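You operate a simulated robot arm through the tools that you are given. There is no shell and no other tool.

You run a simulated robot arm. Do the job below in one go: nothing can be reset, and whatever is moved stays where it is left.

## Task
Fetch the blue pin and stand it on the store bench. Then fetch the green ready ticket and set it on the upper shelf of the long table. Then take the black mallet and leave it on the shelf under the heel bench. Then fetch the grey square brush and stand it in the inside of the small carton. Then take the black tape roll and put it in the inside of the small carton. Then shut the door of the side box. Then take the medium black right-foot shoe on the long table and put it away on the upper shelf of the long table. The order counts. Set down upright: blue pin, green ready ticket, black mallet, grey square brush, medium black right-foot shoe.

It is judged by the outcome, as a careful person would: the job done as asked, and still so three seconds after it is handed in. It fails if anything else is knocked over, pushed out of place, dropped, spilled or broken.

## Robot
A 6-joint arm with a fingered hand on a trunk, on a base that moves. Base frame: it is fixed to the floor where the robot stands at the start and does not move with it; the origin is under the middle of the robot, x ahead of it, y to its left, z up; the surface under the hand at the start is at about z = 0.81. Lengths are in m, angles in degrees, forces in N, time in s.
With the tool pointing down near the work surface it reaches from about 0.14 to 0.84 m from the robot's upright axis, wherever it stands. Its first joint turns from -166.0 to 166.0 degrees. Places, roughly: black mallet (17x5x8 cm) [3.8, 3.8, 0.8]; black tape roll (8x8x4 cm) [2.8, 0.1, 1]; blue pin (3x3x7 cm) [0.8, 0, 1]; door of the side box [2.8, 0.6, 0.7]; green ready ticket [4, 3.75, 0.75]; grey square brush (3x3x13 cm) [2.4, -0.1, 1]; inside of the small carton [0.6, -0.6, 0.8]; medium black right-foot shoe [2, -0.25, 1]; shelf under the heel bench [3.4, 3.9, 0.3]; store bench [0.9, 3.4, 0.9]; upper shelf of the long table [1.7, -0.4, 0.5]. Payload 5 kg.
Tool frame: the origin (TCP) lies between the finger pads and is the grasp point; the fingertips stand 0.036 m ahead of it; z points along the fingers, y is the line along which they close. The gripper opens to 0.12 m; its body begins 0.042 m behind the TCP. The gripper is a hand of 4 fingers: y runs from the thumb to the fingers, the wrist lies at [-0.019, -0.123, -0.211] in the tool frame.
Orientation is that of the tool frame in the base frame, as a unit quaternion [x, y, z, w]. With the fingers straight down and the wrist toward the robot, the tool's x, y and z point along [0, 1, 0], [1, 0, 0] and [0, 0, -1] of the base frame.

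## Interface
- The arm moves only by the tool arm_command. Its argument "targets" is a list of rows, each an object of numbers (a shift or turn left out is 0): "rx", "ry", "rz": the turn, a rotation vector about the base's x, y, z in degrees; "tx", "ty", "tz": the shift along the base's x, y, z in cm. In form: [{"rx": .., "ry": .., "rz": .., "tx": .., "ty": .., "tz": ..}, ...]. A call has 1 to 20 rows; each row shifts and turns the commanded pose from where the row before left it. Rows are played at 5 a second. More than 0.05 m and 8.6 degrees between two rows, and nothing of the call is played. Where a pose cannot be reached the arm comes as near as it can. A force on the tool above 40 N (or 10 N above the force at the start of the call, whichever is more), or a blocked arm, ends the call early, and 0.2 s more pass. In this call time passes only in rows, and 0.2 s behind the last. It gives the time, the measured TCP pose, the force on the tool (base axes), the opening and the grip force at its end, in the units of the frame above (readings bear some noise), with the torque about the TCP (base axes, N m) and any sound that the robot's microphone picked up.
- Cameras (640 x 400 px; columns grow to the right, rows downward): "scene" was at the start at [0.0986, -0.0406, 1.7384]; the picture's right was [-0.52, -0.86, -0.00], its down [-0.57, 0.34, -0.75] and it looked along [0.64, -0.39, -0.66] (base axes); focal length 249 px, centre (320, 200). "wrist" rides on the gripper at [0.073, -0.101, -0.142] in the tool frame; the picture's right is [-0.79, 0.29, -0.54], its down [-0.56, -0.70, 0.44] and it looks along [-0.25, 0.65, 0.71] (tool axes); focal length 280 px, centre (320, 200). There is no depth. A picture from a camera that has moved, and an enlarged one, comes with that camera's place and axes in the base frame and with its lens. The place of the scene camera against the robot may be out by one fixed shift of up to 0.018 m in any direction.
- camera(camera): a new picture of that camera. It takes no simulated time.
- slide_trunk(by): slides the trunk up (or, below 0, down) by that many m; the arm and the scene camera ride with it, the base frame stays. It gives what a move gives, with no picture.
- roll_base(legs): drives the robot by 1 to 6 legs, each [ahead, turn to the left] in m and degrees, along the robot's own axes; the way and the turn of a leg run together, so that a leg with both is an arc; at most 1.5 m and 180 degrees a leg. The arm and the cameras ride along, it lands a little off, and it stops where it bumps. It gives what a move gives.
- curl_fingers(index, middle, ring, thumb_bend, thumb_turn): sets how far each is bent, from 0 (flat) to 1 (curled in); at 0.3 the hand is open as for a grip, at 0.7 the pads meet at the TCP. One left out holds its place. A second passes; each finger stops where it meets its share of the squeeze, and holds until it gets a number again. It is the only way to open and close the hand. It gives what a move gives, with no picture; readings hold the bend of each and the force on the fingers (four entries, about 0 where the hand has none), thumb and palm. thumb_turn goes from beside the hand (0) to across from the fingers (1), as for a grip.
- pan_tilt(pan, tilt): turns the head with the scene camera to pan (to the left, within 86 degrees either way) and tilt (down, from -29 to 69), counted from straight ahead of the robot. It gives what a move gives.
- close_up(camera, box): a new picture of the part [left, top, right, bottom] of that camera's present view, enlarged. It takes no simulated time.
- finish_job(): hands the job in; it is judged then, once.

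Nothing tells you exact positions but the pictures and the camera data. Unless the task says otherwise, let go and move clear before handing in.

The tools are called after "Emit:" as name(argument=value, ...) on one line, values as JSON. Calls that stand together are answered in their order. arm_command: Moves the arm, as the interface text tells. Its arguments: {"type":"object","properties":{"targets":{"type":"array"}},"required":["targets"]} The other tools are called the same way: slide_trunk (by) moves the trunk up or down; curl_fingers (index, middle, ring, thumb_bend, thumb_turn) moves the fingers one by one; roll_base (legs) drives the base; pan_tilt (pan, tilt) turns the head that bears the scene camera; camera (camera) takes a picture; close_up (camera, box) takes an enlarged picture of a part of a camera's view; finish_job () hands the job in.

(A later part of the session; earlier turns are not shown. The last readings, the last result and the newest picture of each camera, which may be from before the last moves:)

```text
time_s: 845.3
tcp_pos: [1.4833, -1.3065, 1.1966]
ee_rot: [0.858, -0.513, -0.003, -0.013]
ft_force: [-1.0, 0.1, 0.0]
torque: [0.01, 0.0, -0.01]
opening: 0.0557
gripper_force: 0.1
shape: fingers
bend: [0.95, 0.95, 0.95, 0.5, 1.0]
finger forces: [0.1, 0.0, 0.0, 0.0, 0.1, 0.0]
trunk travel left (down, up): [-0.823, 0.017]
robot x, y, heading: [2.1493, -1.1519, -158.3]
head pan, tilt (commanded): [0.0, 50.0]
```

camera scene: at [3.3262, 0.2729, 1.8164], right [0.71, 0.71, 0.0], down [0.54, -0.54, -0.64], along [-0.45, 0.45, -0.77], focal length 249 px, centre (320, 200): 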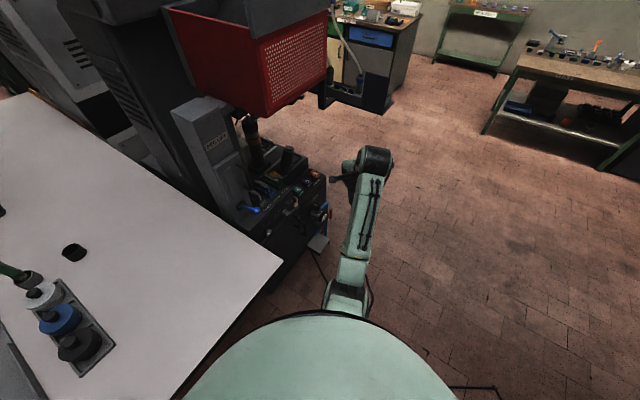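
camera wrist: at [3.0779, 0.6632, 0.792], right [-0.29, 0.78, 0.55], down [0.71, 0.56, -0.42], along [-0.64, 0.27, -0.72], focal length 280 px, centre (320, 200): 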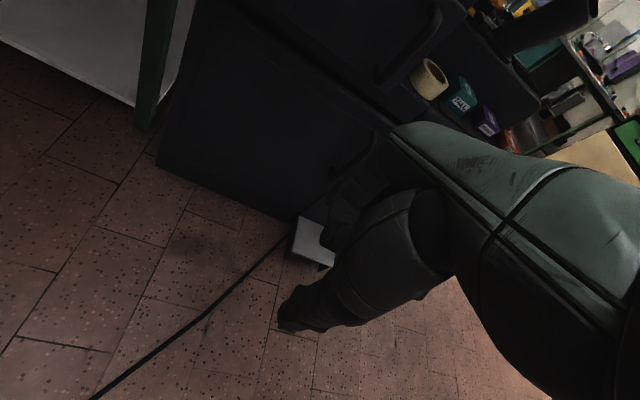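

Emit:
roll_base(legs=[[0, -101]])

Emit:
pan_tilt(pan=10, tilt=45)

Emit:
curl_fingers(index=0.36, middle=0.36, ring=0.36, thumb_bend=0.32)

Emit:
camera(camera="scene")

Emit:
camera(camera="wrist")

```text
time_s: 850.7
tcp_pos: [2.1129, -0.4747, 1.1975]
ee_rot: [-0.157, 0.987, -0.008, 0.011]
ft_force: [0.9, -0.2, -0.6]
torque: [-0.03, 0.01, 0.0]
opening: 0.0556
gripper_force: 0.1
shape: fingers
bend: [0.95, 0.95, 0.95, 0.5, 1.0]
finger forces: [0.0, 0.0, 0.0, 0.0, 0.1, 0.1]
trunk travel left (down, up): [-0.823, 0.017]
robot x, y, heading: [2.1475, -1.1548, 101.3]
head pan, tilt (commanded): [0.0, 50.0]
```

```text
time_s: 851.5
tcp_pos: [2.1122, -0.4738, 1.1976]
ee_rot: [-0.158, 0.987, -0.007, 0.012]
ft_force: [-0.7, 0.2, 0.1]
torque: [-0.02, 0.0, -0.01]
opening: 0.0555
gripper_force: 0.0
shape: fingers
bend: [0.95, 0.95, 0.95, 0.5, 1.0]
finger forces: [0.0, 0.0, 0.1, 0.1, 0.1, 0.0]
trunk travel left (down, up): [-0.823, 0.017]
robot x, y, heading: [2.1481, -1.1497, 101.3]
head pan, tilt (commanded): [10.0, 45.0]
```

```text
time_s: 852.5
tcp_pos: [2.1122, -0.4738, 1.1966]
ee_rot: [-0.157, 0.988, -0.007, 0.01]
ft_force: [-0.2, -0.1, -0.6]
torque: [0.02, 0.02, -0.02]
opening: 0.1111
gripper_force: 0.0
shape: fingers
bend: [0.36, 0.36, 0.36, 0.32, 0.98]
finger forces: [0.0, 0.0, 0.0, 0.1, 0.1, 0.0]
trunk travel left (down, up): [-0.823, 0.017]
robot x, y, heading: [2.1477, -1.1507, 101.3]
head pan, tilt (commanded): [10.0, 45.0]
```

```text
taken
camera scene: at [2.1082, -1.0444, 1.8234], right [0.93, 0.36, 0.0], down [0.26, -0.66, -0.71], along [-0.26, 0.66, -0.71], focal length 249 px, centre (320, 200)
```

scene: 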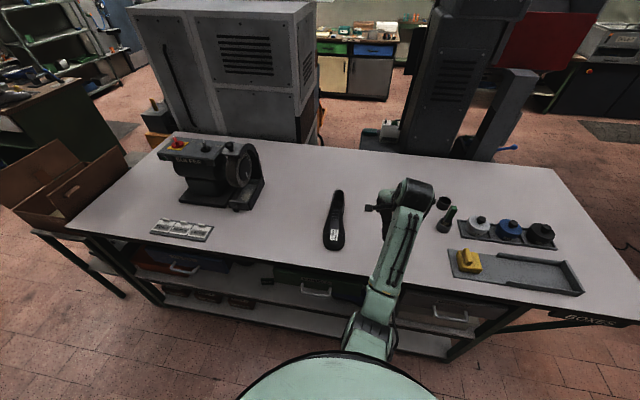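

```text
taken
camera wrist: at [2.0707, -0.5906, 1.3406], right [0.65, 0.53, 0.55], down [0.76, -0.5, -0.42], along [0.05, 0.69, -0.72], focal length 280 px, centre (320, 200)
```

wrist: 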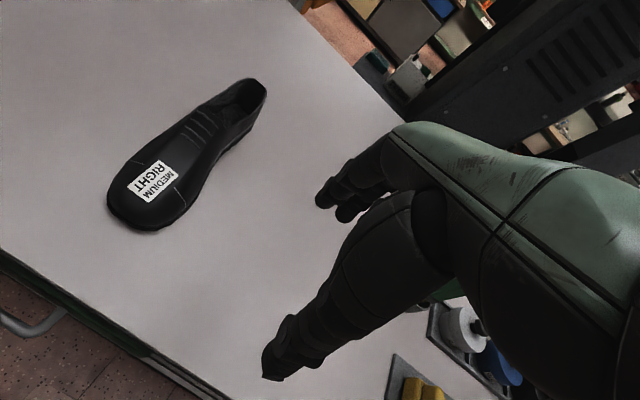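

Emit:
close_up(camera="wrist", box=[80, 60, 300, 250])

```text
2.11 times, centred on (190, 155) of wrist
camera zoom: at [2.0707, -0.5906, 1.3406], right [0.65, 0.53, 0.55], down [0.76, -0.5, -0.42], along [0.05, 0.69, -0.72], focal length 590 px, centre (594, 295)
```

zoom: 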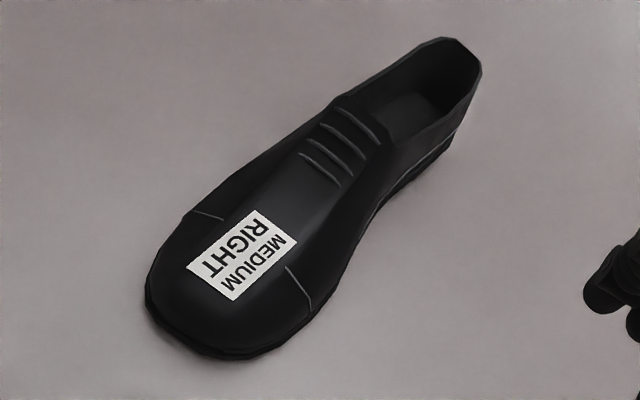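

The shoe ("MEDIUM RIGHT") lies toe toward me, centre ≈ (1.925, −0.35). I plan to grip it across the instep from the left-front and slide it into the free shelf space right of the ticket. I raise the arm and reposition the base.

Emit:
arm_command(targets=[{"tz": 4}, {"tz": 4}, {"tz": 4}])

Emit:
roll_base(legs=[[0, 70], [0.66, 0]])

Emit:
camera(camera="scene")

```text
time_s: 853.3
tcp_pos: [2.1126, -0.4732, 1.3175]
ee_rot: [-0.157, 0.987, -0.006, 0.011]
ft_force: [0.3, 0.3, -0.4]
torque: [-0.04, 0.01, 0.0]
opening: 0.1112
gripper_force: 0.0
shape: fingers
bend: [0.36, 0.36, 0.36, 0.32, 0.98]
finger forces: [0.1, 0.0, 0.1, 0.1, 0.0, 0.0]
trunk travel left (down, up): [-0.823, 0.017]
robot x, y, heading: [2.1518, -1.1518, 101.4]
head pan, tilt (commanded): [10.0, 45.0]
```

```text
time_s: 860.9
tcp_pos: [0.8406, -0.8817, 1.3189]
ee_rot: [-0.7, 0.714, 0.003, 0.012]
ft_force: [-1.1, -0.2, 0.9]
torque: [0.03, 0.03, 0.0]
opening: 0.1115
gripper_force: 0.2
shape: fingers
bend: [0.36, 0.36, 0.36, 0.32, 0.98]
finger forces: [0.0, 0.1, 0.0, 0.0, 0.1, 0.1]
trunk travel left (down, up): [-0.823, 0.017]
robot x, y, heading: [1.4942, -1.067, 172.2]
head pan, tilt (commanded): [10.0, 45.0]
```

```text
taken
camera scene: at [1.3795, -1.0656, 1.8234], right [-0.04, 1.0, 0.0], down [0.71, 0.03, -0.71], along [-0.71, -0.03, -0.71], focal length 249 px, centre (320, 200)
```

scene: 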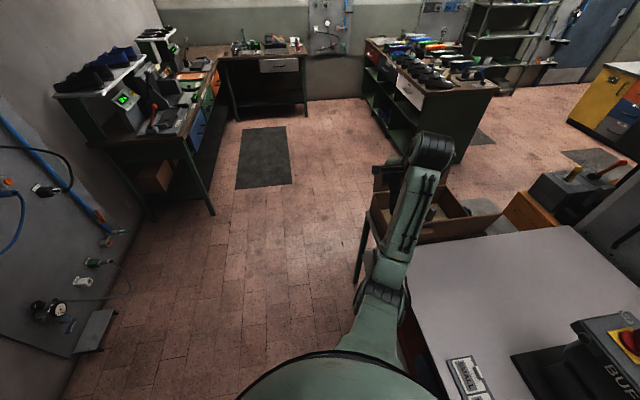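

Emit:
roll_base(legs=[[0, -107]])

Emit:
pan_tilt(pan=0, tilt=45)

Emit:
camera(camera="scene")

Emit:
camera(camera="wrist")

```text
time_s: 866.6
tcp_pos: [1.8552, -0.4942, 1.3183]
ee_rot: [0.149, 0.989, -0.01, 0.01]
ft_force: [0.1, -0.1, -0.5]
torque: [0.0, 0.0, 0.02]
opening: 0.111
gripper_force: 0.0
shape: fingers
bend: [0.36, 0.36, 0.36, 0.32, 0.98]
finger forces: [0.0, 0.0, 0.0, 0.0, 0.1, 0.0]
trunk travel left (down, up): [-0.823, 0.017]
robot x, y, heading: [1.4915, -1.0682, 65.9]
head pan, tilt (commanded): [10.0, 45.0]
```

```text
time_s: 867.4
tcp_pos: [1.8569, -0.4943, 1.3182]
ee_rot: [0.149, 0.989, -0.009, 0.009]
ft_force: [0.3, 0.0, 0.3]
torque: [0.0, 0.03, 0.02]
opening: 0.1117
gripper_force: 0.1
shape: fingers
bend: [0.36, 0.36, 0.36, 0.32, 0.98]
finger forces: [0.1, 0.1, 0.0, 0.0, 0.0, 0.0]
trunk travel left (down, up): [-0.823, 0.017]
robot x, y, heading: [1.4919, -1.0732, 65.9]
head pan, tilt (commanded): [0.0, 45.0]
```

```text
taken
camera scene: at [1.5353, -0.9647, 1.8234], right [0.91, -0.41, 0.0], down [-0.29, -0.65, -0.71], along [0.29, 0.65, -0.71], focal length 249 px, centre (320, 200)
```

scene: 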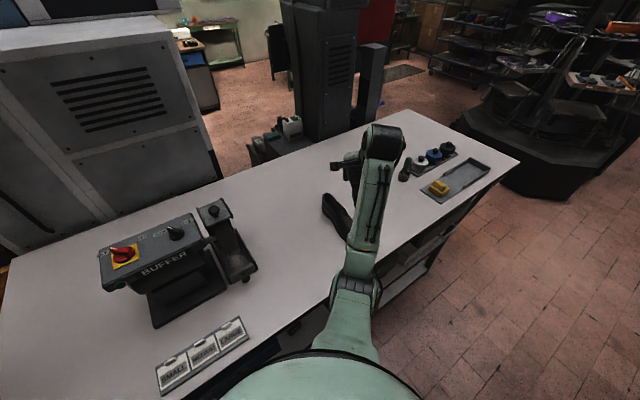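

```text
taken
camera wrist: at [1.7548, -0.5666, 1.4616], right [0.83, 0.05, 0.55], down [0.34, -0.84, -0.42], along [0.44, 0.54, -0.72], focal length 280 px, centre (320, 200)
```

wrist: 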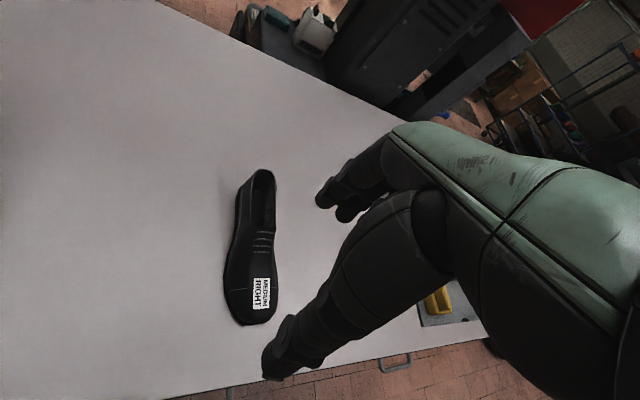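

Emit:
close_up(camera="wrist", box=[190, 150, 310, 340])

```text
2.11 times, centred on (250, 245) of wrist
camera zoom: at [1.7548, -0.5666, 1.4616], right [0.83, 0.05, 0.55], down [0.34, -0.84, -0.42], along [0.44, 0.54, -0.72], focal length 590 px, centre (467, 105)
```

zoom: 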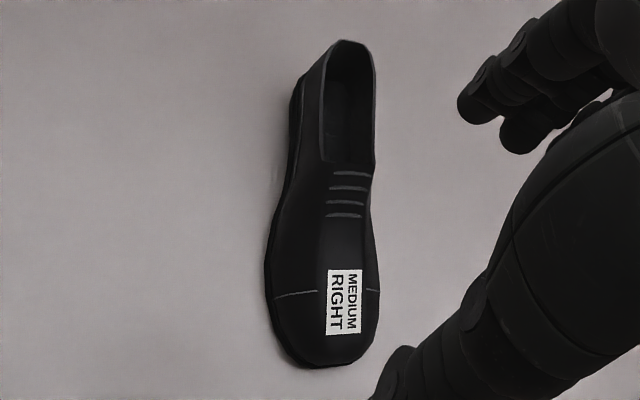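

The shoe's axis is ~101°, instep centre ≈ (1.918, −0.355), width ≈7 cm. I yaw the hand across the shoe, roll a bit closer and lower the trunk slightly.

Emit:
roll_base(legs=[[0.08, 0]])

Emit:
slide_trunk(by=-0.09)

Emit:
arm_command(targets=[{"rz": -7.5}, {"rz": -7.5}, {"rz": -7.5}, {"rz": -7.5}, {"rz": -7.5}, {"rz": -7.5}, {"rz": -7.5}, {"rz": -7}])

Emit:
camera(camera="wrist")

Emit:
camera(camera="scene")

```text
time_s: 868.4
tcp_pos: [1.888, -0.4252, 1.3182]
ee_rot: [0.148, 0.989, -0.01, 0.009]
ft_force: [-0.2, 0.1, 0.3]
torque: [0.01, 0.02, 0.0]
opening: 0.1115
gripper_force: 0.1
shape: fingers
bend: [0.36, 0.36, 0.36, 0.32, 0.98]
finger forces: [0.0, 0.0, 0.0, 0.1, 0.0, 0.0]
trunk travel left (down, up): [-0.823, 0.017]
robot x, y, heading: [1.5283, -0.9973, 66.2]
head pan, tilt (commanded): [0.0, 45.0]
```

```text
time_s: 869.7
tcp_pos: [1.8893, -0.4229, 1.2276]
ee_rot: [0.149, 0.989, -0.009, 0.009]
ft_force: [0.5, -1.5, 0.4]
torque: [-0.02, -0.01, -0.02]
opening: 0.1115
gripper_force: 0.2
shape: fingers
bend: [0.36, 0.36, 0.36, 0.32, 0.98]
finger forces: [0.1, 0.0, 0.1, 0.0, 0.0, 0.0]
trunk travel left (down, up): [-0.733, 0.107]
robot x, y, heading: [1.5238, -0.9957, 66.1]
head pan, tilt (commanded): [0.0, 45.0]
```

```text
time_s: 871.5
tcp_pos: [1.9035, -0.4056, 1.2057]
ee_rot: [0.62, 0.785, -0.01, 0.005]
ft_force: [0.3, 0.8, 0.0]
torque: [-0.03, -0.02, 0.0]
opening: 0.1114
gripper_force: 0.1
shape: fingers
bend: [0.36, 0.36, 0.36, 0.32, 0.98]
finger forces: [0.1, 0.0, 0.0, 0.0, 0.1, 0.0]
out of reach, approached as far as the arm can: row 4, 5, 6, 7, 8
trunk travel left (down, up): [-0.733, 0.107]
robot x, y, heading: [1.5255, -0.9945, 66.0]
head pan, tilt (commanded): [0.0, 45.0]
```

```text
taken
camera wrist: at [1.7886, -0.3548, 1.3489], right [0.47, -0.69, 0.55], down [-0.56, -0.72, -0.42], along [0.69, -0.11, -0.72], focal length 280 px, centre (320, 200)
```

wrist: 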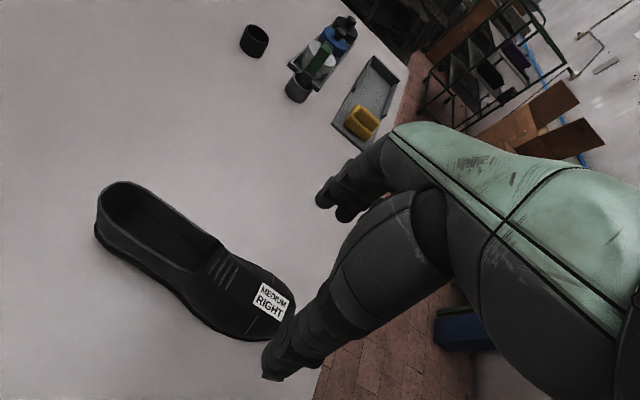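

```text
taken
camera scene: at [1.5672, -0.8924, 1.7333], right [0.91, -0.41, 0.0], down [-0.29, -0.65, -0.71], along [0.29, 0.65, -0.71], focal length 249 px, centre (320, 200)
```

scene: 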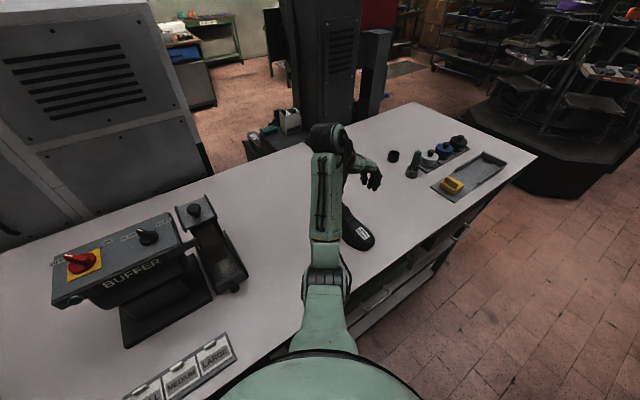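

Emit:
arm_command(targets=[{"tz": -4}, {"tz": -3}])

Emit:
camera(camera="wrist")

```text
time_s: 872.1
tcp_pos: [1.9034, -0.405, 1.1369]
ee_rot: [0.621, 0.784, -0.011, 0.003]
ft_force: [-0.3, 0.4, -0.4]
torque: [-0.02, -0.02, 0.02]
opening: 0.1115
gripper_force: 0.1
shape: fingers
bend: [0.36, 0.36, 0.36, 0.32, 0.98]
finger forces: [0.1, 0.0, 0.1, 0.0, 0.1, 0.0]
trunk travel left (down, up): [-0.733, 0.107]
robot x, y, heading: [1.528, -0.9957, 65.9]
head pan, tilt (commanded): [0.0, 45.0]
```

```text
taken
camera wrist: at [1.7888, -0.3548, 1.2806], right [0.47, -0.69, 0.55], down [-0.56, -0.72, -0.42], along [0.69, -0.11, -0.72], focal length 280 px, centre (320, 200)
```

wrist: 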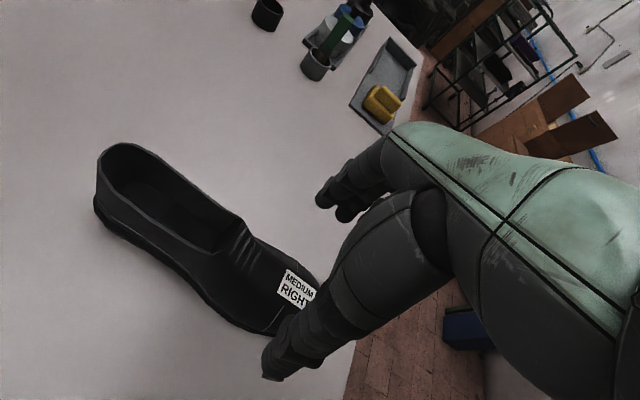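

Emit:
close_up(camera="wrist", box=[80, 130, 340, 345])

```text
1.86 times, centred on (210, 238) of wrist
camera zoom: at [1.7888, -0.3548, 1.2806], right [0.47, -0.69, 0.55], down [-0.56, -0.72, -0.42], along [0.69, -0.11, -0.72], focal length 522 px, centre (525, 130)
```

zoom: 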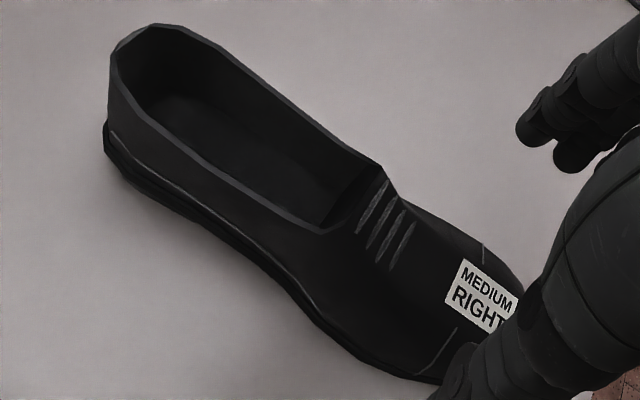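

Emit:
curl_fingers(index=0.3, middle=0.3, ring=0.3, thumb_bend=0.26)

Emit:
arm_command(targets=[{"tx": 0.8, "ty": 2}, {"tx": 0.8, "ty": 2}, {"tz": -4}, {"tz": -2}])

Emit:
camera(camera="wrist")

Emit:
close_up(camera="scene", box=[270, 130, 430, 260])

```text
time_s: 873.1
tcp_pos: [1.9029, -0.4057, 1.1375]
ee_rot: [0.621, 0.784, -0.013, 0.004]
ft_force: [0.0, -0.3, -0.4]
torque: [0.02, -0.03, -0.02]
opening: 0.1266
gripper_force: 0.0
shape: fingers
bend: [0.3, 0.3, 0.3, 0.26, 0.97]
finger forces: [0.0, 0.1, 0.1, 0.0, 0.0, 0.0]
trunk travel left (down, up): [-0.733, 0.107]
robot x, y, heading: [1.5229, -0.9993, 65.8]
head pan, tilt (commanded): [0.0, 45.0]
```

```text
time_s: 874.1
tcp_pos: [1.9188, -0.3627, 1.0746]
ee_rot: [0.62, 0.785, -0.013, 0.004]
ft_force: [-0.6, 0.4, 0.1]
torque: [0.01, 0.02, -0.01]
opening: 0.127
gripper_force: 0.0
shape: fingers
bend: [0.3, 0.3, 0.3, 0.26, 0.97]
finger forces: [0.0, 0.0, 0.0, 0.0, 0.0, 0.0]
trunk travel left (down, up): [-0.733, 0.107]
robot x, y, heading: [1.5243, -0.9984, 65.9]
head pan, tilt (commanded): [0.0, 45.0]
```

```text
taken
camera wrist: at [1.8051, -0.3132, 1.218], right [0.47, -0.69, 0.55], down [-0.56, -0.72, -0.42], along [0.69, -0.11, -0.72], focal length 280 px, centre (320, 200)
```

wrist: 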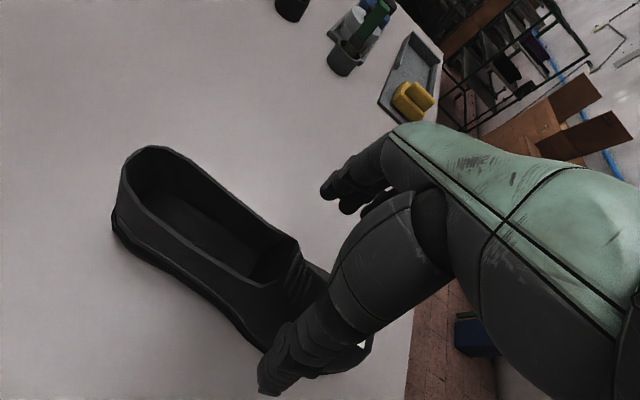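

```text
3.08 times, centred on (350, 195) of scene
camera zoom: at [1.5672, -0.8926, 1.7334], right [0.91, -0.41, 0.0], down [-0.29, -0.65, -0.71], along [0.29, 0.65, -0.71], focal length 766 px, centre (228, 215)
```

zoom: 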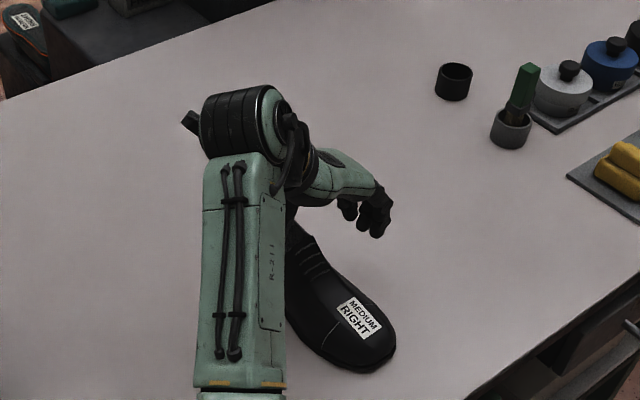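

The hand straddles the instep. I descend with the fingers on both sides.

Emit:
arm_command(targets=[{"tz": -2.5}, {"tz": -2.5}, {"tz": -2}, {"tz": -1}])

Emit:
camera(camera="wrist")

Emit:
close_up(camera="scene", box=[270, 130, 430, 260])

```text
time_s: 875.1
tcp_pos: [1.9191, -0.3653, 0.9966]
ee_rot: [0.62, 0.784, -0.014, 0.003]
ft_force: [0.0, -0.6, 0.0]
torque: [-0.01, 0.0, -0.02]
opening: 0.127
gripper_force: 0.0
shape: fingers
bend: [0.3, 0.3, 0.3, 0.26, 0.97]
finger forces: [0.0, 0.1, 0.0, 0.0, 0.0, 0.0]
trunk travel left (down, up): [-0.733, 0.107]
robot x, y, heading: [1.5286, -1.0007, 65.9]
head pan, tilt (commanded): [0.0, 45.0]
```

```text
taken
camera wrist: at [1.8054, -0.3142, 1.1397], right [0.47, -0.69, 0.55], down [-0.56, -0.72, -0.42], along [0.69, -0.11, -0.72], focal length 280 px, centre (320, 200)
```

wrist: 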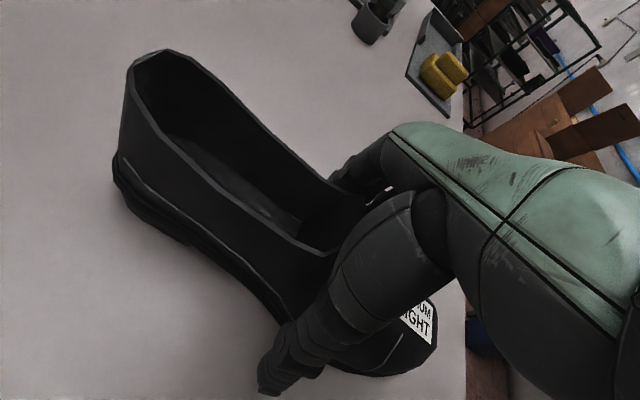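

```text
3.08 times, centred on (350, 195) of scene
camera zoom: at [1.5672, -0.8929, 1.7334], right [0.91, -0.41, 0.0], down [-0.29, -0.65, -0.71], along [0.29, 0.65, -0.71], focal length 766 px, centre (228, 215)
```

zoom: 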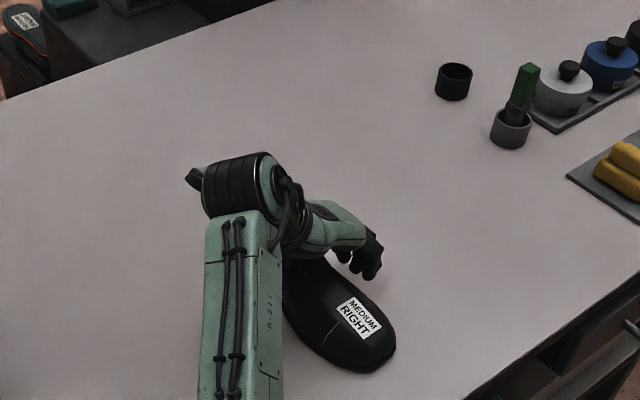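

Emit:
arm_command(targets=[{"tz": -0.7}, {"tz": 0}])

Emit:
curl_fingers(index=0.44, middle=0.44, ring=0.44, thumb_bend=0.42)

Emit:
curl_fingers(index=0.58, middle=0.58, ring=0.58, thumb_bend=0.56)

Emit:
camera(camera="wrist")

```text
time_s: 875.7
tcp_pos: [1.9188, -0.3652, 0.9896]
ee_rot: [0.62, 0.784, -0.013, 0.003]
ft_force: [0.5, 0.7, 0.1]
torque: [-0.01, 0.0, 0.02]
opening: 0.1267
gripper_force: 0.1
shape: fingers
bend: [0.3, 0.3, 0.3, 0.26, 0.97]
finger forces: [0.0, 0.1, 0.0, 0.0, 0.1, 0.0]
trunk travel left (down, up): [-0.733, 0.107]
robot x, y, heading: [1.5244, -0.9996, 65.7]
head pan, tilt (commanded): [0.0, 45.0]
```

```text
time_s: 876.7
tcp_pos: [1.9199, -0.3641, 0.9891]
ee_rot: [0.62, 0.785, -0.012, 0.004]
ft_force: [-1.1, 0.2, 0.0]
torque: [0.01, -0.01, 0.06]
opening: 0.0869
gripper_force: 1.3
shape: fingers
bend: [0.44, 0.44, 0.43, 0.41, 0.99]
finger forces: [0.0, 0.0, 1.4, 0.0, 1.2, 0.0]
trunk travel left (down, up): [-0.733, 0.107]
robot x, y, heading: [1.5261, -0.9974, 66.0]
head pan, tilt (commanded): [0.0, 45.0]
```

```text
time_s: 877.7
tcp_pos: [1.9204, -0.3635, 0.9896]
ee_rot: [0.621, 0.784, -0.01, 0.003]
ft_force: [1.4, 1.6, 2.4]
torque: [0.03, -0.32, 0.15]
opening: 0.0738
gripper_force: 21.1
shape: fingers
bend: [0.52, 0.51, 0.47, 0.45, 0.98]
finger forces: [4.7, 7.4, 8.7, 0.0, 21.2, 0.1]
trunk travel left (down, up): [-0.733, 0.107]
robot x, y, heading: [1.5281, -1.0025, 65.9]
head pan, tilt (commanded): [0.0, 45.0]
```

```text
taken
camera wrist: at [1.8051, -0.3138, 1.1332], right [0.47, -0.69, 0.55], down [-0.56, -0.72, -0.42], along [0.69, -0.11, -0.72], focal length 280 px, centre (320, 200)
```

wrist: 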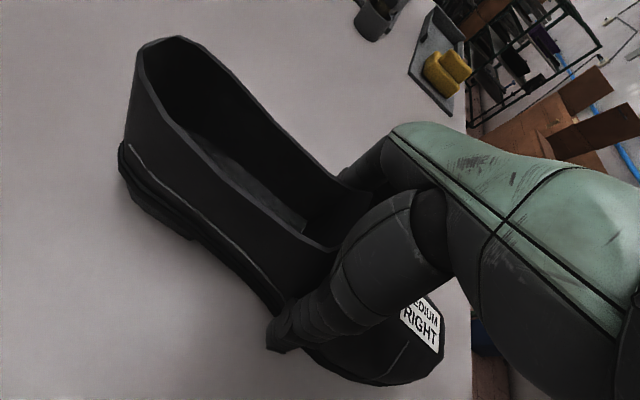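

All fingers contact the shoe (≈21 N). I tighten a bit more and lift.

Emit:
curl_fingers(index=0.66, middle=0.66, ring=0.66, thumb_bend=0.62)

Emit:
arm_command(targets=[{"tz": 0.5}, {"tz": 1}, {"tz": 2}, {"tz": 3}])

Emit:
camera(camera="wrist")

Emit:
camera(camera="scene")

```text
time_s: 878.7
tcp_pos: [1.9201, -0.3648, 0.9908]
ee_rot: [0.62, 0.784, -0.012, 0.004]
ft_force: [2.2, 1.9, 2.4]
torque: [0.03, -0.33, 0.18]
opening: 0.0734
gripper_force: 25.6
shape: fingers
bend: [0.54, 0.52, 0.48, 0.44, 0.98]
finger forces: [8.4, 7.8, 8.9, 0.0, 25.4, 0.0]
trunk travel left (down, up): [-0.733, 0.107]
robot x, y, heading: [1.5232, -0.9987, 66.2]
head pan, tilt (commanded): [0.0, 45.0]
```

```text
time_s: 879.7
tcp_pos: [1.9174, -0.3653, 1.0545]
ee_rot: [0.62, 0.785, -0.013, 0.004]
ft_force: [-0.5, 0.3, -3.7]
torque: [0.05, -0.02, -0.03]
opening: 0.073
gripper_force: 24.4
shape: fingers
bend: [0.54, 0.53, 0.49, 0.44, 0.98]
finger forces: [8.0, 7.1, 8.4, 0.1, 25.5, 0.0]
trunk travel left (down, up): [-0.733, 0.107]
robot x, y, heading: [1.523, -0.9997, 65.7]
head pan, tilt (commanded): [0.0, 45.0]
```

```text
taken
camera wrist: at [1.8039, -0.3155, 1.1979], right [0.47, -0.69, 0.55], down [-0.56, -0.72, -0.42], along [0.69, -0.11, -0.72], focal length 280 px, centre (320, 200)
```

wrist: 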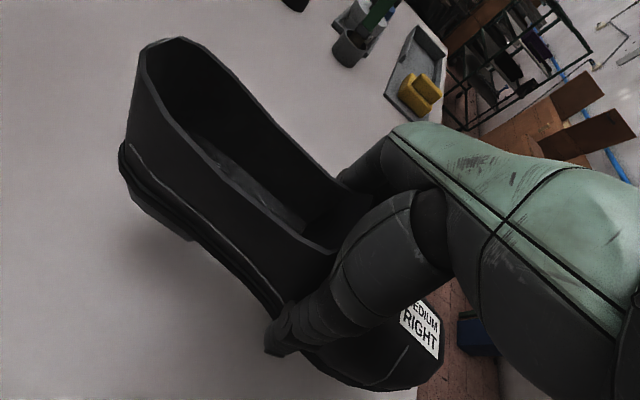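

```text
taken
camera scene: at [1.5671, -0.8928, 1.7333], right [0.91, -0.41, 0.0], down [-0.29, -0.65, -0.71], along [0.29, 0.65, -0.71], focal length 249 px, centre (320, 200)
```

scene: 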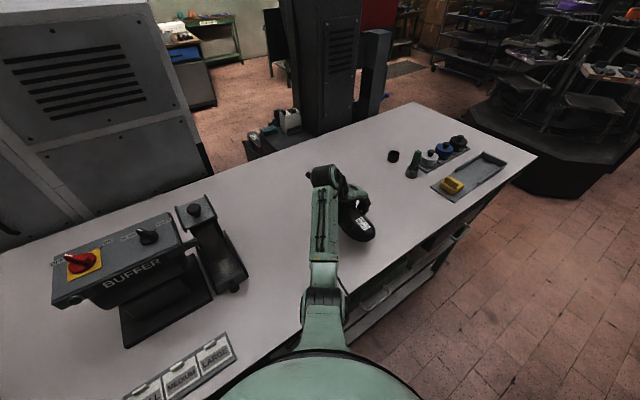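

The shoe is held level (~0.38 kg). I raise it, back away from the table, and turn the base square to the table so that I can later drive straight in.

Emit:
arm_command(targets=[{"tz": 3}, {"tz": 2}])

Emit:
roll_base(legs=[[-0.42, 0]])

Emit:
roll_base(legs=[[0, 34]])

Emit:
camera(camera="scene")

```text
time_s: 880.3
tcp_pos: [1.9177, -0.3655, 1.1042]
ee_rot: [0.62, 0.784, -0.012, 0.003]
ft_force: [-0.2, -0.4, -3.0]
torque: [0.05, -0.03, -0.04]
opening: 0.0729
gripper_force: 24.3
shape: fingers
bend: [0.54, 0.53, 0.49, 0.44, 0.98]
finger forces: [8.1, 7.2, 8.3, 0.0, 25.4, 0.0]
trunk travel left (down, up): [-0.733, 0.107]
robot x, y, heading: [1.5238, -0.9998, 66.0]
head pan, tilt (commanded): [0.0, 45.0]
```

```text
time_s: 883.1
tcp_pos: [1.7486, -0.7546, 1.1026]
ee_rot: [0.622, 0.783, -0.012, 0.003]
ft_force: [1.3, -0.3, -3.5]
torque: [0.03, -0.04, -0.03]
opening: 0.0733
gripper_force: 24.9
shape: fingers
bend: [0.54, 0.53, 0.49, 0.44, 0.98]
finger forces: [7.9, 7.1, 8.4, 0.0, 25.3, 0.1]
trunk travel left (down, up): [-0.733, 0.107]
robot x, y, heading: [1.3546, -1.3858, 65.5]
head pan, tilt (commanded): [0.0, 45.0]
```

```text
time_s: 885.4
tcp_pos: [1.3315, -0.6405, 1.1042]
ee_rot: [0.368, 0.93, -0.011, 0.007]
ft_force: [0.6, 0.8, -3.4]
torque: [0.03, 0.0, -0.01]
opening: 0.073
gripper_force: 23.9
shape: fingers
bend: [0.54, 0.53, 0.49, 0.44, 0.98]
finger forces: [8.1, 7.0, 8.4, 0.1, 25.2, 0.0]
trunk travel left (down, up): [-0.733, 0.107]
robot x, y, heading: [1.352, -1.3827, 99.5]
head pan, tilt (commanded): [0.0, 45.0]
```

```text
taken
camera scene: at [1.3302, -1.271, 1.7333], right [0.99, 0.16, 0.0], down [0.12, -0.7, -0.71], along [-0.12, 0.7, -0.71], focal length 249 px, centre (320, 200)
```

scene: 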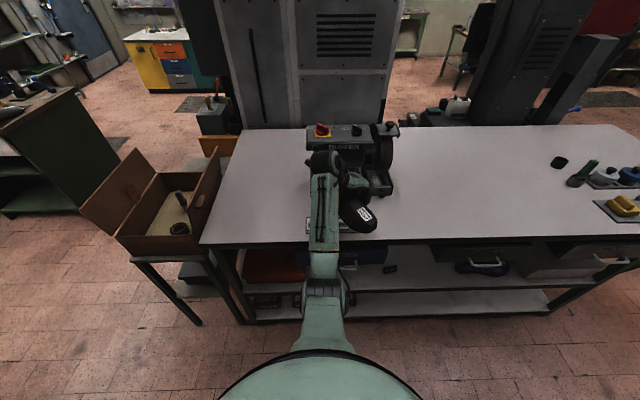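

Emit:
arm_command(targets=[{"tx": 4.3, "ty": -1.3, "rz": -3.1}, {"tx": 4.3, "ty": -1.3, "rz": -3.1}, {"tx": 4.3, "ty": -1.3, "rz": -3.1}, {"tx": 4.3, "ty": -1.3, "rz": -3.1}, {"tx": 4.3, "ty": -1.3, "rz": -3.1}, {"tx": 4.3, "ty": -1.3, "rz": -3.1}, {"tx": 4.3, "ty": -1.3, "rz": -3.1}, {"tx": 4.3, "ty": -1.3, "rz": -3.1}, {"tx": 4.3, "ty": -1.3, "rz": -3.1}, {"tx": 4.3, "ty": -1.3, "rz": -3.1}, {"tx": 4.4, "ty": -1.4, "rz": -3}])

Emit:
camera(camera="scene")

```text
time_s: 887.8
tcp_pos: [1.8077, -0.7867, 1.102]
ee_rot: [0.624, 0.781, -0.014, 0.003]
ft_force: [0.1, 0.3, -3.8]
torque: [0.03, -0.01, -0.01]
opening: 0.0729
gripper_force: 23.7
shape: fingers
bend: [0.54, 0.53, 0.49, 0.44, 0.98]
finger forces: [8.1, 6.9, 8.0, 0.0, 24.9, 0.0]
trunk travel left (down, up): [-0.733, 0.107]
robot x, y, heading: [1.3531, -1.3837, 99.6]
head pan, tilt (commanded): [0.0, 45.0]
```

```text
taken
camera scene: at [1.3334, -1.2719, 1.7334], right [0.99, 0.16, 0.0], down [0.11, -0.7, -0.71], along [-0.12, 0.7, -0.71], focal length 249 px, centre (320, 200)
```

scene: 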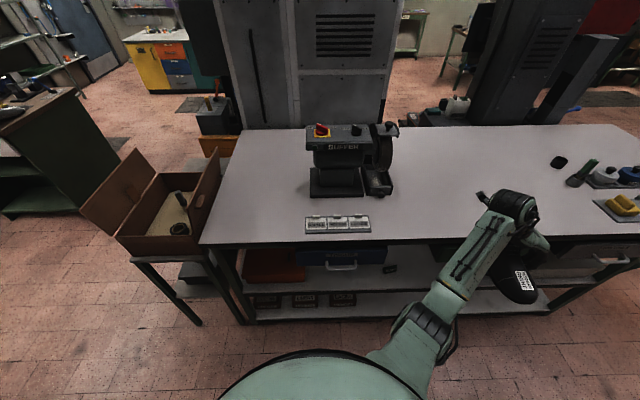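

I back off a few cm for clearance and lower trunk and arm so the shoe is at shelf height in front of the table.

Emit:
roll_base(legs=[[-0.06, 0]])

Emit:
slide_trunk(by=-0.36)

Emit:
arm_command(targets=[{"tz": -4}, {"tz": -4}, {"tz": -4}, {"tz": -4}])

Emit:
pan_tilt(pan=-35, tilt=40)

Emit:
camera(camera="scene")

Emit:
camera(camera="wrist")

```text
time_s: 888.8
tcp_pos: [1.8162, -0.8442, 1.1021]
ee_rot: [0.624, 0.781, -0.013, 0.003]
ft_force: [-0.6, -0.4, -3.5]
torque: [0.06, -0.02, 0.0]
opening: 0.0727
gripper_force: 24.1
shape: fingers
bend: [0.54, 0.53, 0.49, 0.44, 0.98]
finger forces: [7.9, 6.8, 8.2, 0.0, 25.0, 0.1]
trunk travel left (down, up): [-0.733, 0.107]
robot x, y, heading: [1.3611, -1.4439, 99.4]
head pan, tilt (commanded): [0.0, 45.0]
```

```text
time_s: 892.3
tcp_pos: [1.8165, -0.8448, 0.7422]
ee_rot: [0.624, 0.782, -0.012, 0.004]
ft_force: [-0.2, 0.8, -3.4]
torque: [0.02, -0.02, -0.02]
opening: 0.0725
gripper_force: 24.4
shape: fingers
bend: [0.54, 0.53, 0.49, 0.44, 0.98]
finger forces: [8.1, 6.9, 7.9, 0.0, 24.8, 0.0]
trunk travel left (down, up): [-0.373, 0.467]
robot x, y, heading: [1.3635, -1.4456, 99.3]
head pan, tilt (commanded): [0.0, 45.0]
```

```text
time_s: 893.3
tcp_pos: [1.8173, -0.8437, 0.5832]
ee_rot: [0.624, 0.781, -0.012, 0.002]
ft_force: [0.2, 0.5, -3.0]
torque: [0.04, -0.05, -0.02]
opening: 0.0726
gripper_force: 23.6
shape: fingers
bend: [0.54, 0.53, 0.49, 0.44, 0.98]
finger forces: [8.2, 6.9, 7.9, 0.0, 24.7, 0.0]
trunk travel left (down, up): [-0.373, 0.467]
robot x, y, heading: [1.3618, -1.4481, 99.5]
head pan, tilt (commanded): [0.0, 45.0]
```

```text
time_s: 894.3
tcp_pos: [1.8163, -0.8455, 0.582]
ee_rot: [0.623, 0.782, -0.013, 0.003]
ft_force: [0.3, -0.7, -3.8]
torque: [0.05, 0.0, 0.0]
opening: 0.0725
gripper_force: 23.3
shape: fingers
bend: [0.54, 0.53, 0.49, 0.44, 0.98]
finger forces: [8.2, 6.8, 7.9, 0.0, 24.7, 0.0]
trunk travel left (down, up): [-0.373, 0.467]
robot x, y, heading: [1.36, -1.4439, 99.3]
head pan, tilt (commanded): [-35.0, 40.0]
```

```text
taken
camera scene: at [1.3905, -1.3343, 1.3806], right [0.9, -0.43, 0.0], down [-0.28, -0.58, -0.77], along [0.33, 0.69, -0.64], focal length 249 px, centre (320, 200)
```

scene: 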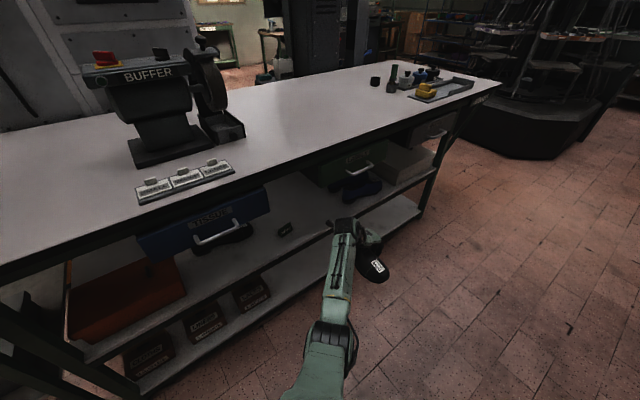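

```text
taken
camera wrist: at [1.7026, -0.7929, 0.7257], right [0.46, -0.69, 0.55], down [-0.56, -0.71, -0.42], along [0.68, -0.12, -0.72], focal length 280 px, centre (320, 200)
```

wrist: 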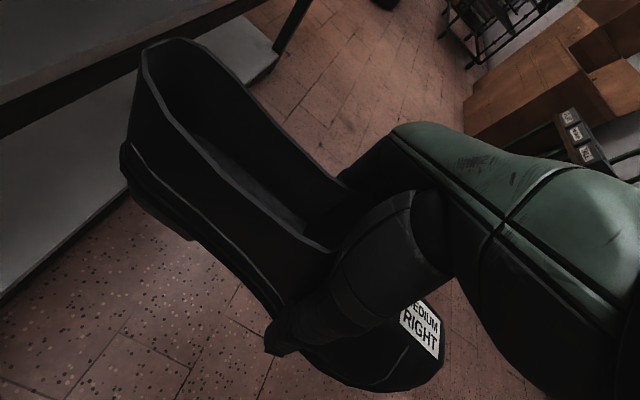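

Emit:
close_up(camera="scene", box=[200, 130, 440, 290])

```text
2.50 times, centred on (320, 210) of scene
camera zoom: at [1.3905, -1.3343, 1.3806], right [0.9, -0.43, 0.0], down [-0.28, -0.58, -0.77], along [0.33, 0.69, -0.64], focal length 622 px, centre (320, 175)
```

zoom: 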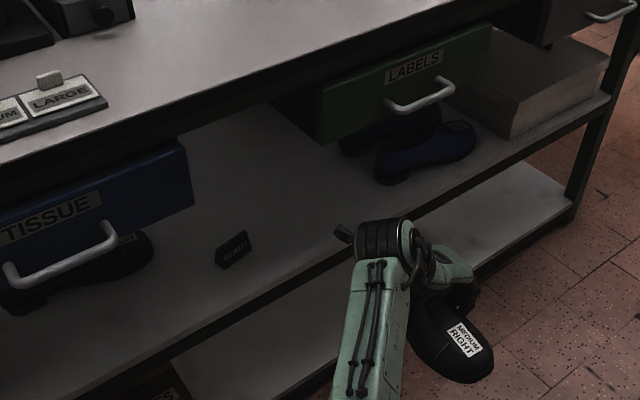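

Shelf gap measured: TISSUE's right edge ≈1.52, LABELS' left edge ≈1.75, bottoms ≈0.73–0.75, ticket at (1.596, −0.52). To keep the forearm below the drawers I lower the trunk further and raise the arm correspondingly.

Emit:
slide_trunk(by=-0.2)

Emit:
arm_command(targets=[{"tz": 3.5}, {"tz": 3.5}, {"tz": 3.5}, {"tz": 3.5}, {"tz": 3}])

Emit:
camera(camera="scene")

```text
time_s: 896.5
tcp_pos: [1.8164, -0.8445, 0.3825]
ee_rot: [0.624, 0.781, -0.013, 0.003]
ft_force: [0.1, 0.1, -3.8]
torque: [0.03, 0.02, 0.01]
opening: 0.0724
gripper_force: 23.4
shape: fingers
bend: [0.54, 0.53, 0.49, 0.44, 0.98]
finger forces: [8.2, 6.9, 7.9, 0.1, 24.6, 0.0]
trunk travel left (down, up): [-0.173, 0.667]
robot x, y, heading: [1.3599, -1.4433, 99.2]
head pan, tilt (commanded): [-35.0, 40.0]
```

```text
time_s: 897.7
tcp_pos: [1.8168, -0.8451, 0.552]
ee_rot: [0.624, 0.781, -0.013, 0.003]
ft_force: [-0.4, -0.3, -4.4]
torque: [0.04, -0.05, 0.03]
opening: 0.0727
gripper_force: 23.6
shape: fingers
bend: [0.54, 0.53, 0.49, 0.45, 0.98]
finger forces: [8.2, 6.8, 7.9, 0.0, 24.5, 0.0]
trunk travel left (down, up): [-0.173, 0.667]
robot x, y, heading: [1.3632, -1.4454, 99.8]
head pan, tilt (commanded): [-35.0, 40.0]
```

```text
taken
camera scene: at [1.3904, -1.3345, 1.1805], right [0.9, -0.43, 0.0], down [-0.28, -0.58, -0.77], along [0.33, 0.69, -0.64], focal length 249 px, centre (320, 200)
```

scene: 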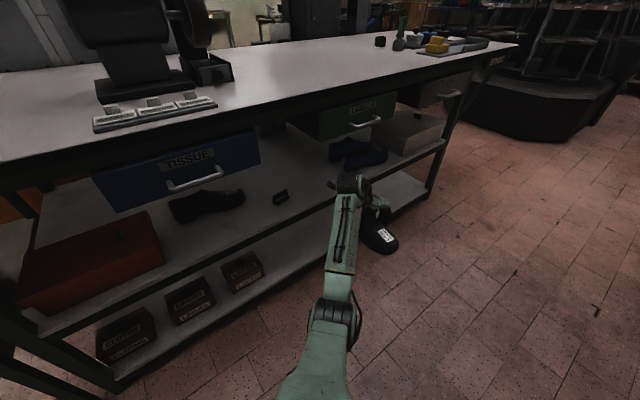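

Now I drive forward in two stages, checking in between.

Emit:
roll_base(legs=[[0.2, 0]])

Emit:
camera(camera="scene")

Emit:
close_up(camera="scene", box=[220, 90, 460, 250])

Emit:
camera(camera="wrist")

```text
time_s: 899.4
tcp_pos: [1.7861, -0.6507, 0.5523]
ee_rot: [0.625, 0.781, -0.014, 0.004]
ft_force: [-0.6, 0.7, -4.0]
torque: [0.01, -0.02, 0.04]
opening: 0.0726
gripper_force: 24.1
shape: fingers
bend: [0.54, 0.53, 0.49, 0.45, 0.98]
finger forces: [8.3, 6.7, 7.8, 0.1, 24.4, 0.0]
trunk travel left (down, up): [-0.173, 0.667]
robot x, y, heading: [1.3301, -1.2469, 99.3]
head pan, tilt (commanded): [-35.0, 40.0]
```

```text
taken
camera scene: at [1.3584, -1.1395, 1.1805], right [0.9, -0.43, 0.0], down [-0.28, -0.58, -0.77], along [0.33, 0.69, -0.64], focal length 249 px, centre (320, 200)
```

scene: 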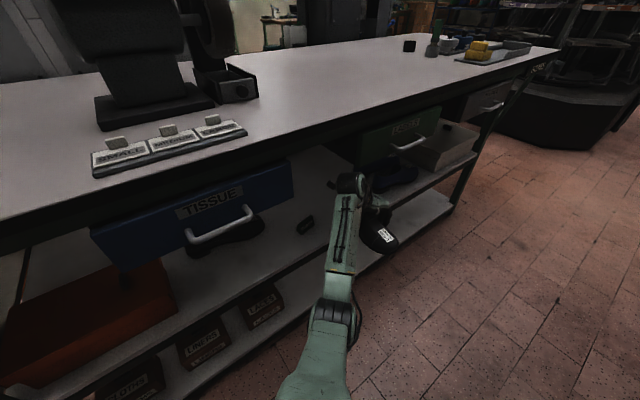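

```text
2.50 times, centred on (340, 170) of scene
camera zoom: at [1.3584, -1.1395, 1.1805], right [0.9, -0.43, 0.0], down [-0.28, -0.58, -0.77], along [0.33, 0.69, -0.64], focal length 622 px, centre (270, 275)
```

zoom: 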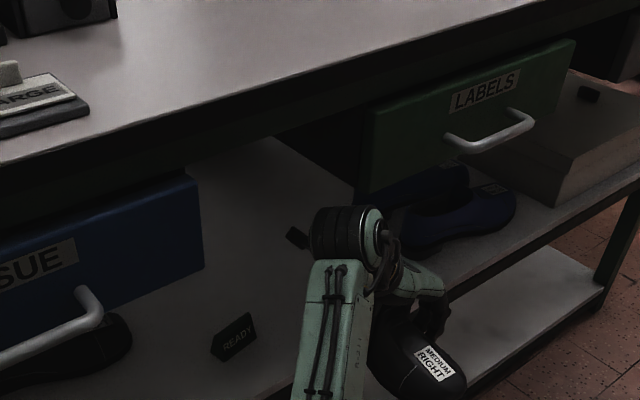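

```text
taken
camera wrist: at [1.6718, -0.5991, 0.6951], right [0.46, -0.69, 0.55], down [-0.56, -0.71, -0.42], along [0.68, -0.12, -0.72], focal length 280 px, centre (320, 200)
```

wrist: 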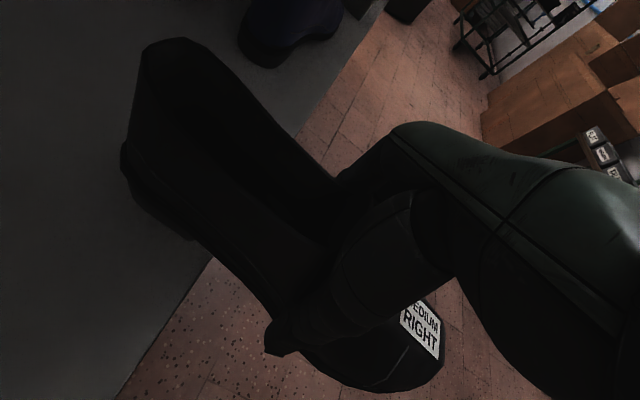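

All clear; the wrist is aligned with the gap. I drive the remaining 0.2 m.

Emit:
roll_base(legs=[[0.12, 0]])

Emit:
close_up(camera="scene", box=[220, 90, 460, 250])

Emit:
roll_base(legs=[[0.08, 0]])

Emit:
close_up(camera="scene", box=[220, 90, 460, 250])

Emit:
camera(camera="wrist")

```text
time_s: 900.6
tcp_pos: [1.7673, -0.5354, 0.5519]
ee_rot: [0.625, 0.78, -0.013, 0.003]
ft_force: [-1.1, -0.4, -3.9]
torque: [-0.01, 0.01, -0.01]
opening: 0.0726
gripper_force: 23.9
shape: fingers
bend: [0.54, 0.53, 0.49, 0.45, 0.98]
finger forces: [8.3, 6.8, 7.7, 0.0, 24.4, 0.1]
trunk travel left (down, up): [-0.173, 0.667]
robot x, y, heading: [1.3097, -1.1315, 99.4]
head pan, tilt (commanded): [-35.0, 40.0]
```

```text
2.50 times, centred on (340, 170) of scene
camera zoom: at [1.3394, -1.0233, 1.1805], right [0.9, -0.43, 0.0], down [-0.28, -0.58, -0.77], along [0.33, 0.69, -0.64], focal length 622 px, centre (270, 275)
```

zoom: 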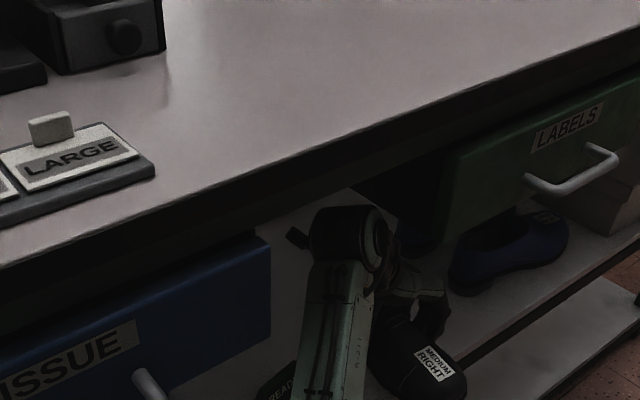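

```text
time_s: 901.7
tcp_pos: [1.7536, -0.455, 0.5516]
ee_rot: [0.625, 0.78, -0.014, 0.004]
ft_force: [-0.5, 0.7, -4.1]
torque: [0.06, -0.06, 0.01]
opening: 0.0726
gripper_force: 23.3
shape: fingers
bend: [0.54, 0.53, 0.49, 0.45, 0.98]
finger forces: [8.4, 6.9, 7.8, 0.1, 24.4, 0.0]
trunk travel left (down, up): [-0.173, 0.667]
robot x, y, heading: [1.2963, -1.0513, 99.4]
head pan, tilt (commanded): [-35.0, 40.0]
```

```text
2.50 times, centred on (340, 170) of scene
camera zoom: at [1.3263, -0.9431, 1.1805], right [0.9, -0.43, 0.0], down [-0.28, -0.58, -0.77], along [0.33, 0.69, -0.64], focal length 622 px, centre (270, 275)
```

zoom: 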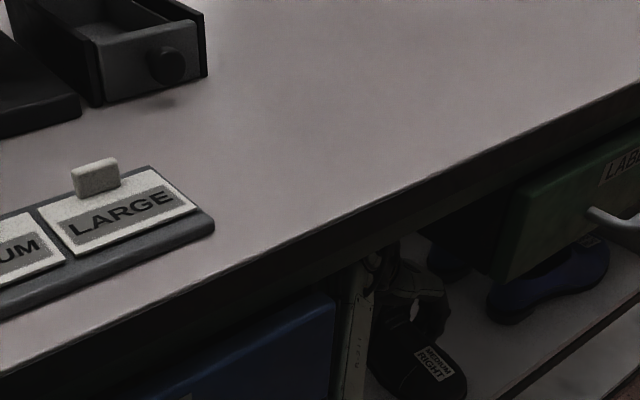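

```text
taken
camera wrist: at [1.6404, -0.4032, 0.6947], right [0.46, -0.69, 0.55], down [-0.57, -0.71, -0.42], along [0.68, -0.12, -0.72], focal length 280 px, centre (320, 200)
```

wrist: 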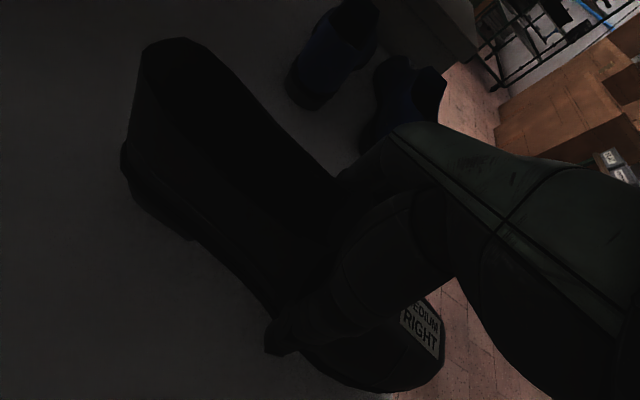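

The shoe is inside. I push it 2 cm deeper with the arm and then lower slowly to the shelf.

Emit:
arm_command(targets=[{"ty": 1.0}, {"ty": 1.0}, {"tz": -0.8}, {"tz": -0.6}, {"tz": 0}])

Emit:
arm_command(targets=[{"tz": -0.4}, {"tz": 0}])

Emit:
arm_command(targets=[{"tz": -0.3}, {"tz": 0}])

```text
time_s: 902.9
tcp_pos: [1.7535, -0.4353, 0.538]
ee_rot: [0.626, 0.78, -0.013, 0.003]
ft_force: [0.4, 0.7, -2.5]
torque: [0.05, -0.02, 0.01]
opening: 0.0724
gripper_force: 23.1
shape: fingers
bend: [0.54, 0.53, 0.49, 0.45, 0.98]
finger forces: [8.3, 6.8, 7.7, 0.1, 24.4, 0.0]
trunk travel left (down, up): [-0.173, 0.667]
robot x, y, heading: [1.2995, -1.0512, 99.3]
head pan, tilt (commanded): [-35.0, 40.0]
```

```text
time_s: 903.5
tcp_pos: [1.7535, -0.4357, 0.5346]
ee_rot: [0.625, 0.78, -0.014, 0.003]
ft_force: [-0.2, -0.5, -3.7]
torque: [0.03, 0.02, -0.01]
opening: 0.0723
gripper_force: 23.4
shape: fingers
bend: [0.54, 0.53, 0.49, 0.45, 0.98]
finger forces: [8.3, 6.8, 7.8, 0.0, 24.3, 0.0]
trunk travel left (down, up): [-0.173, 0.667]
robot x, y, heading: [1.2976, -1.0515, 99.1]
head pan, tilt (commanded): [-35.0, 40.0]
```

```text
time_s: 904.1
tcp_pos: [1.7527, -0.4368, 0.5317]
ee_rot: [0.625, 0.78, -0.012, 0.003]
ft_force: [0.0, -0.8, -3.8]
torque: [0.08, -0.01, -0.03]
opening: 0.0726
gripper_force: 23.3
shape: fingers
bend: [0.54, 0.53, 0.49, 0.45, 0.98]
finger forces: [8.5, 6.8, 7.8, 0.0, 24.5, 0.0]
trunk travel left (down, up): [-0.173, 0.667]
robot x, y, heading: [1.295, -1.0554, 99.3]
head pan, tilt (commanded): [-35.0, 40.0]
```

Emit:
arm_command(targets=[{"tz": -0.3}, {"tz": 0}])

Emit:
arm_command(targets=[{"tz": -0.3}, {"tz": 0}])

```text
time_s: 904.7
tcp_pos: [1.7537, -0.4362, 0.53]
ee_rot: [0.625, 0.781, -0.011, 0.003]
ft_force: [-1.8, 0.1, 4.0]
torque: [-0.01, -0.23, 0.01]
opening: 0.0727
gripper_force: 24.3
shape: fingers
bend: [0.54, 0.53, 0.49, 0.44, 0.98]
finger forces: [8.2, 6.8, 7.7, 0.1, 26.0, 0.1]
trunk travel left (down, up): [-0.173, 0.667]
robot x, y, heading: [1.298, -1.0503, 99.1]
head pan, tilt (commanded): [-35.0, 40.0]
```

```text
time_s: 905.3
tcp_pos: [1.7541, -0.4362, 0.5292]
ee_rot: [0.625, 0.78, -0.01, 0.003]
ft_force: [-0.5, 1.6, 14.2]
torque: [-0.09, -0.7, 0.05]
opening: 0.0728
gripper_force: 25.6
shape: fingers
bend: [0.54, 0.53, 0.49, 0.44, 0.98]
finger forces: [8.4, 7.3, 8.0, 0.0, 27.4, 0.0]
trunk travel left (down, up): [-0.173, 0.667]
robot x, y, heading: [1.2993, -1.052, 99.2]
head pan, tilt (commanded): [-35.0, 40.0]
```

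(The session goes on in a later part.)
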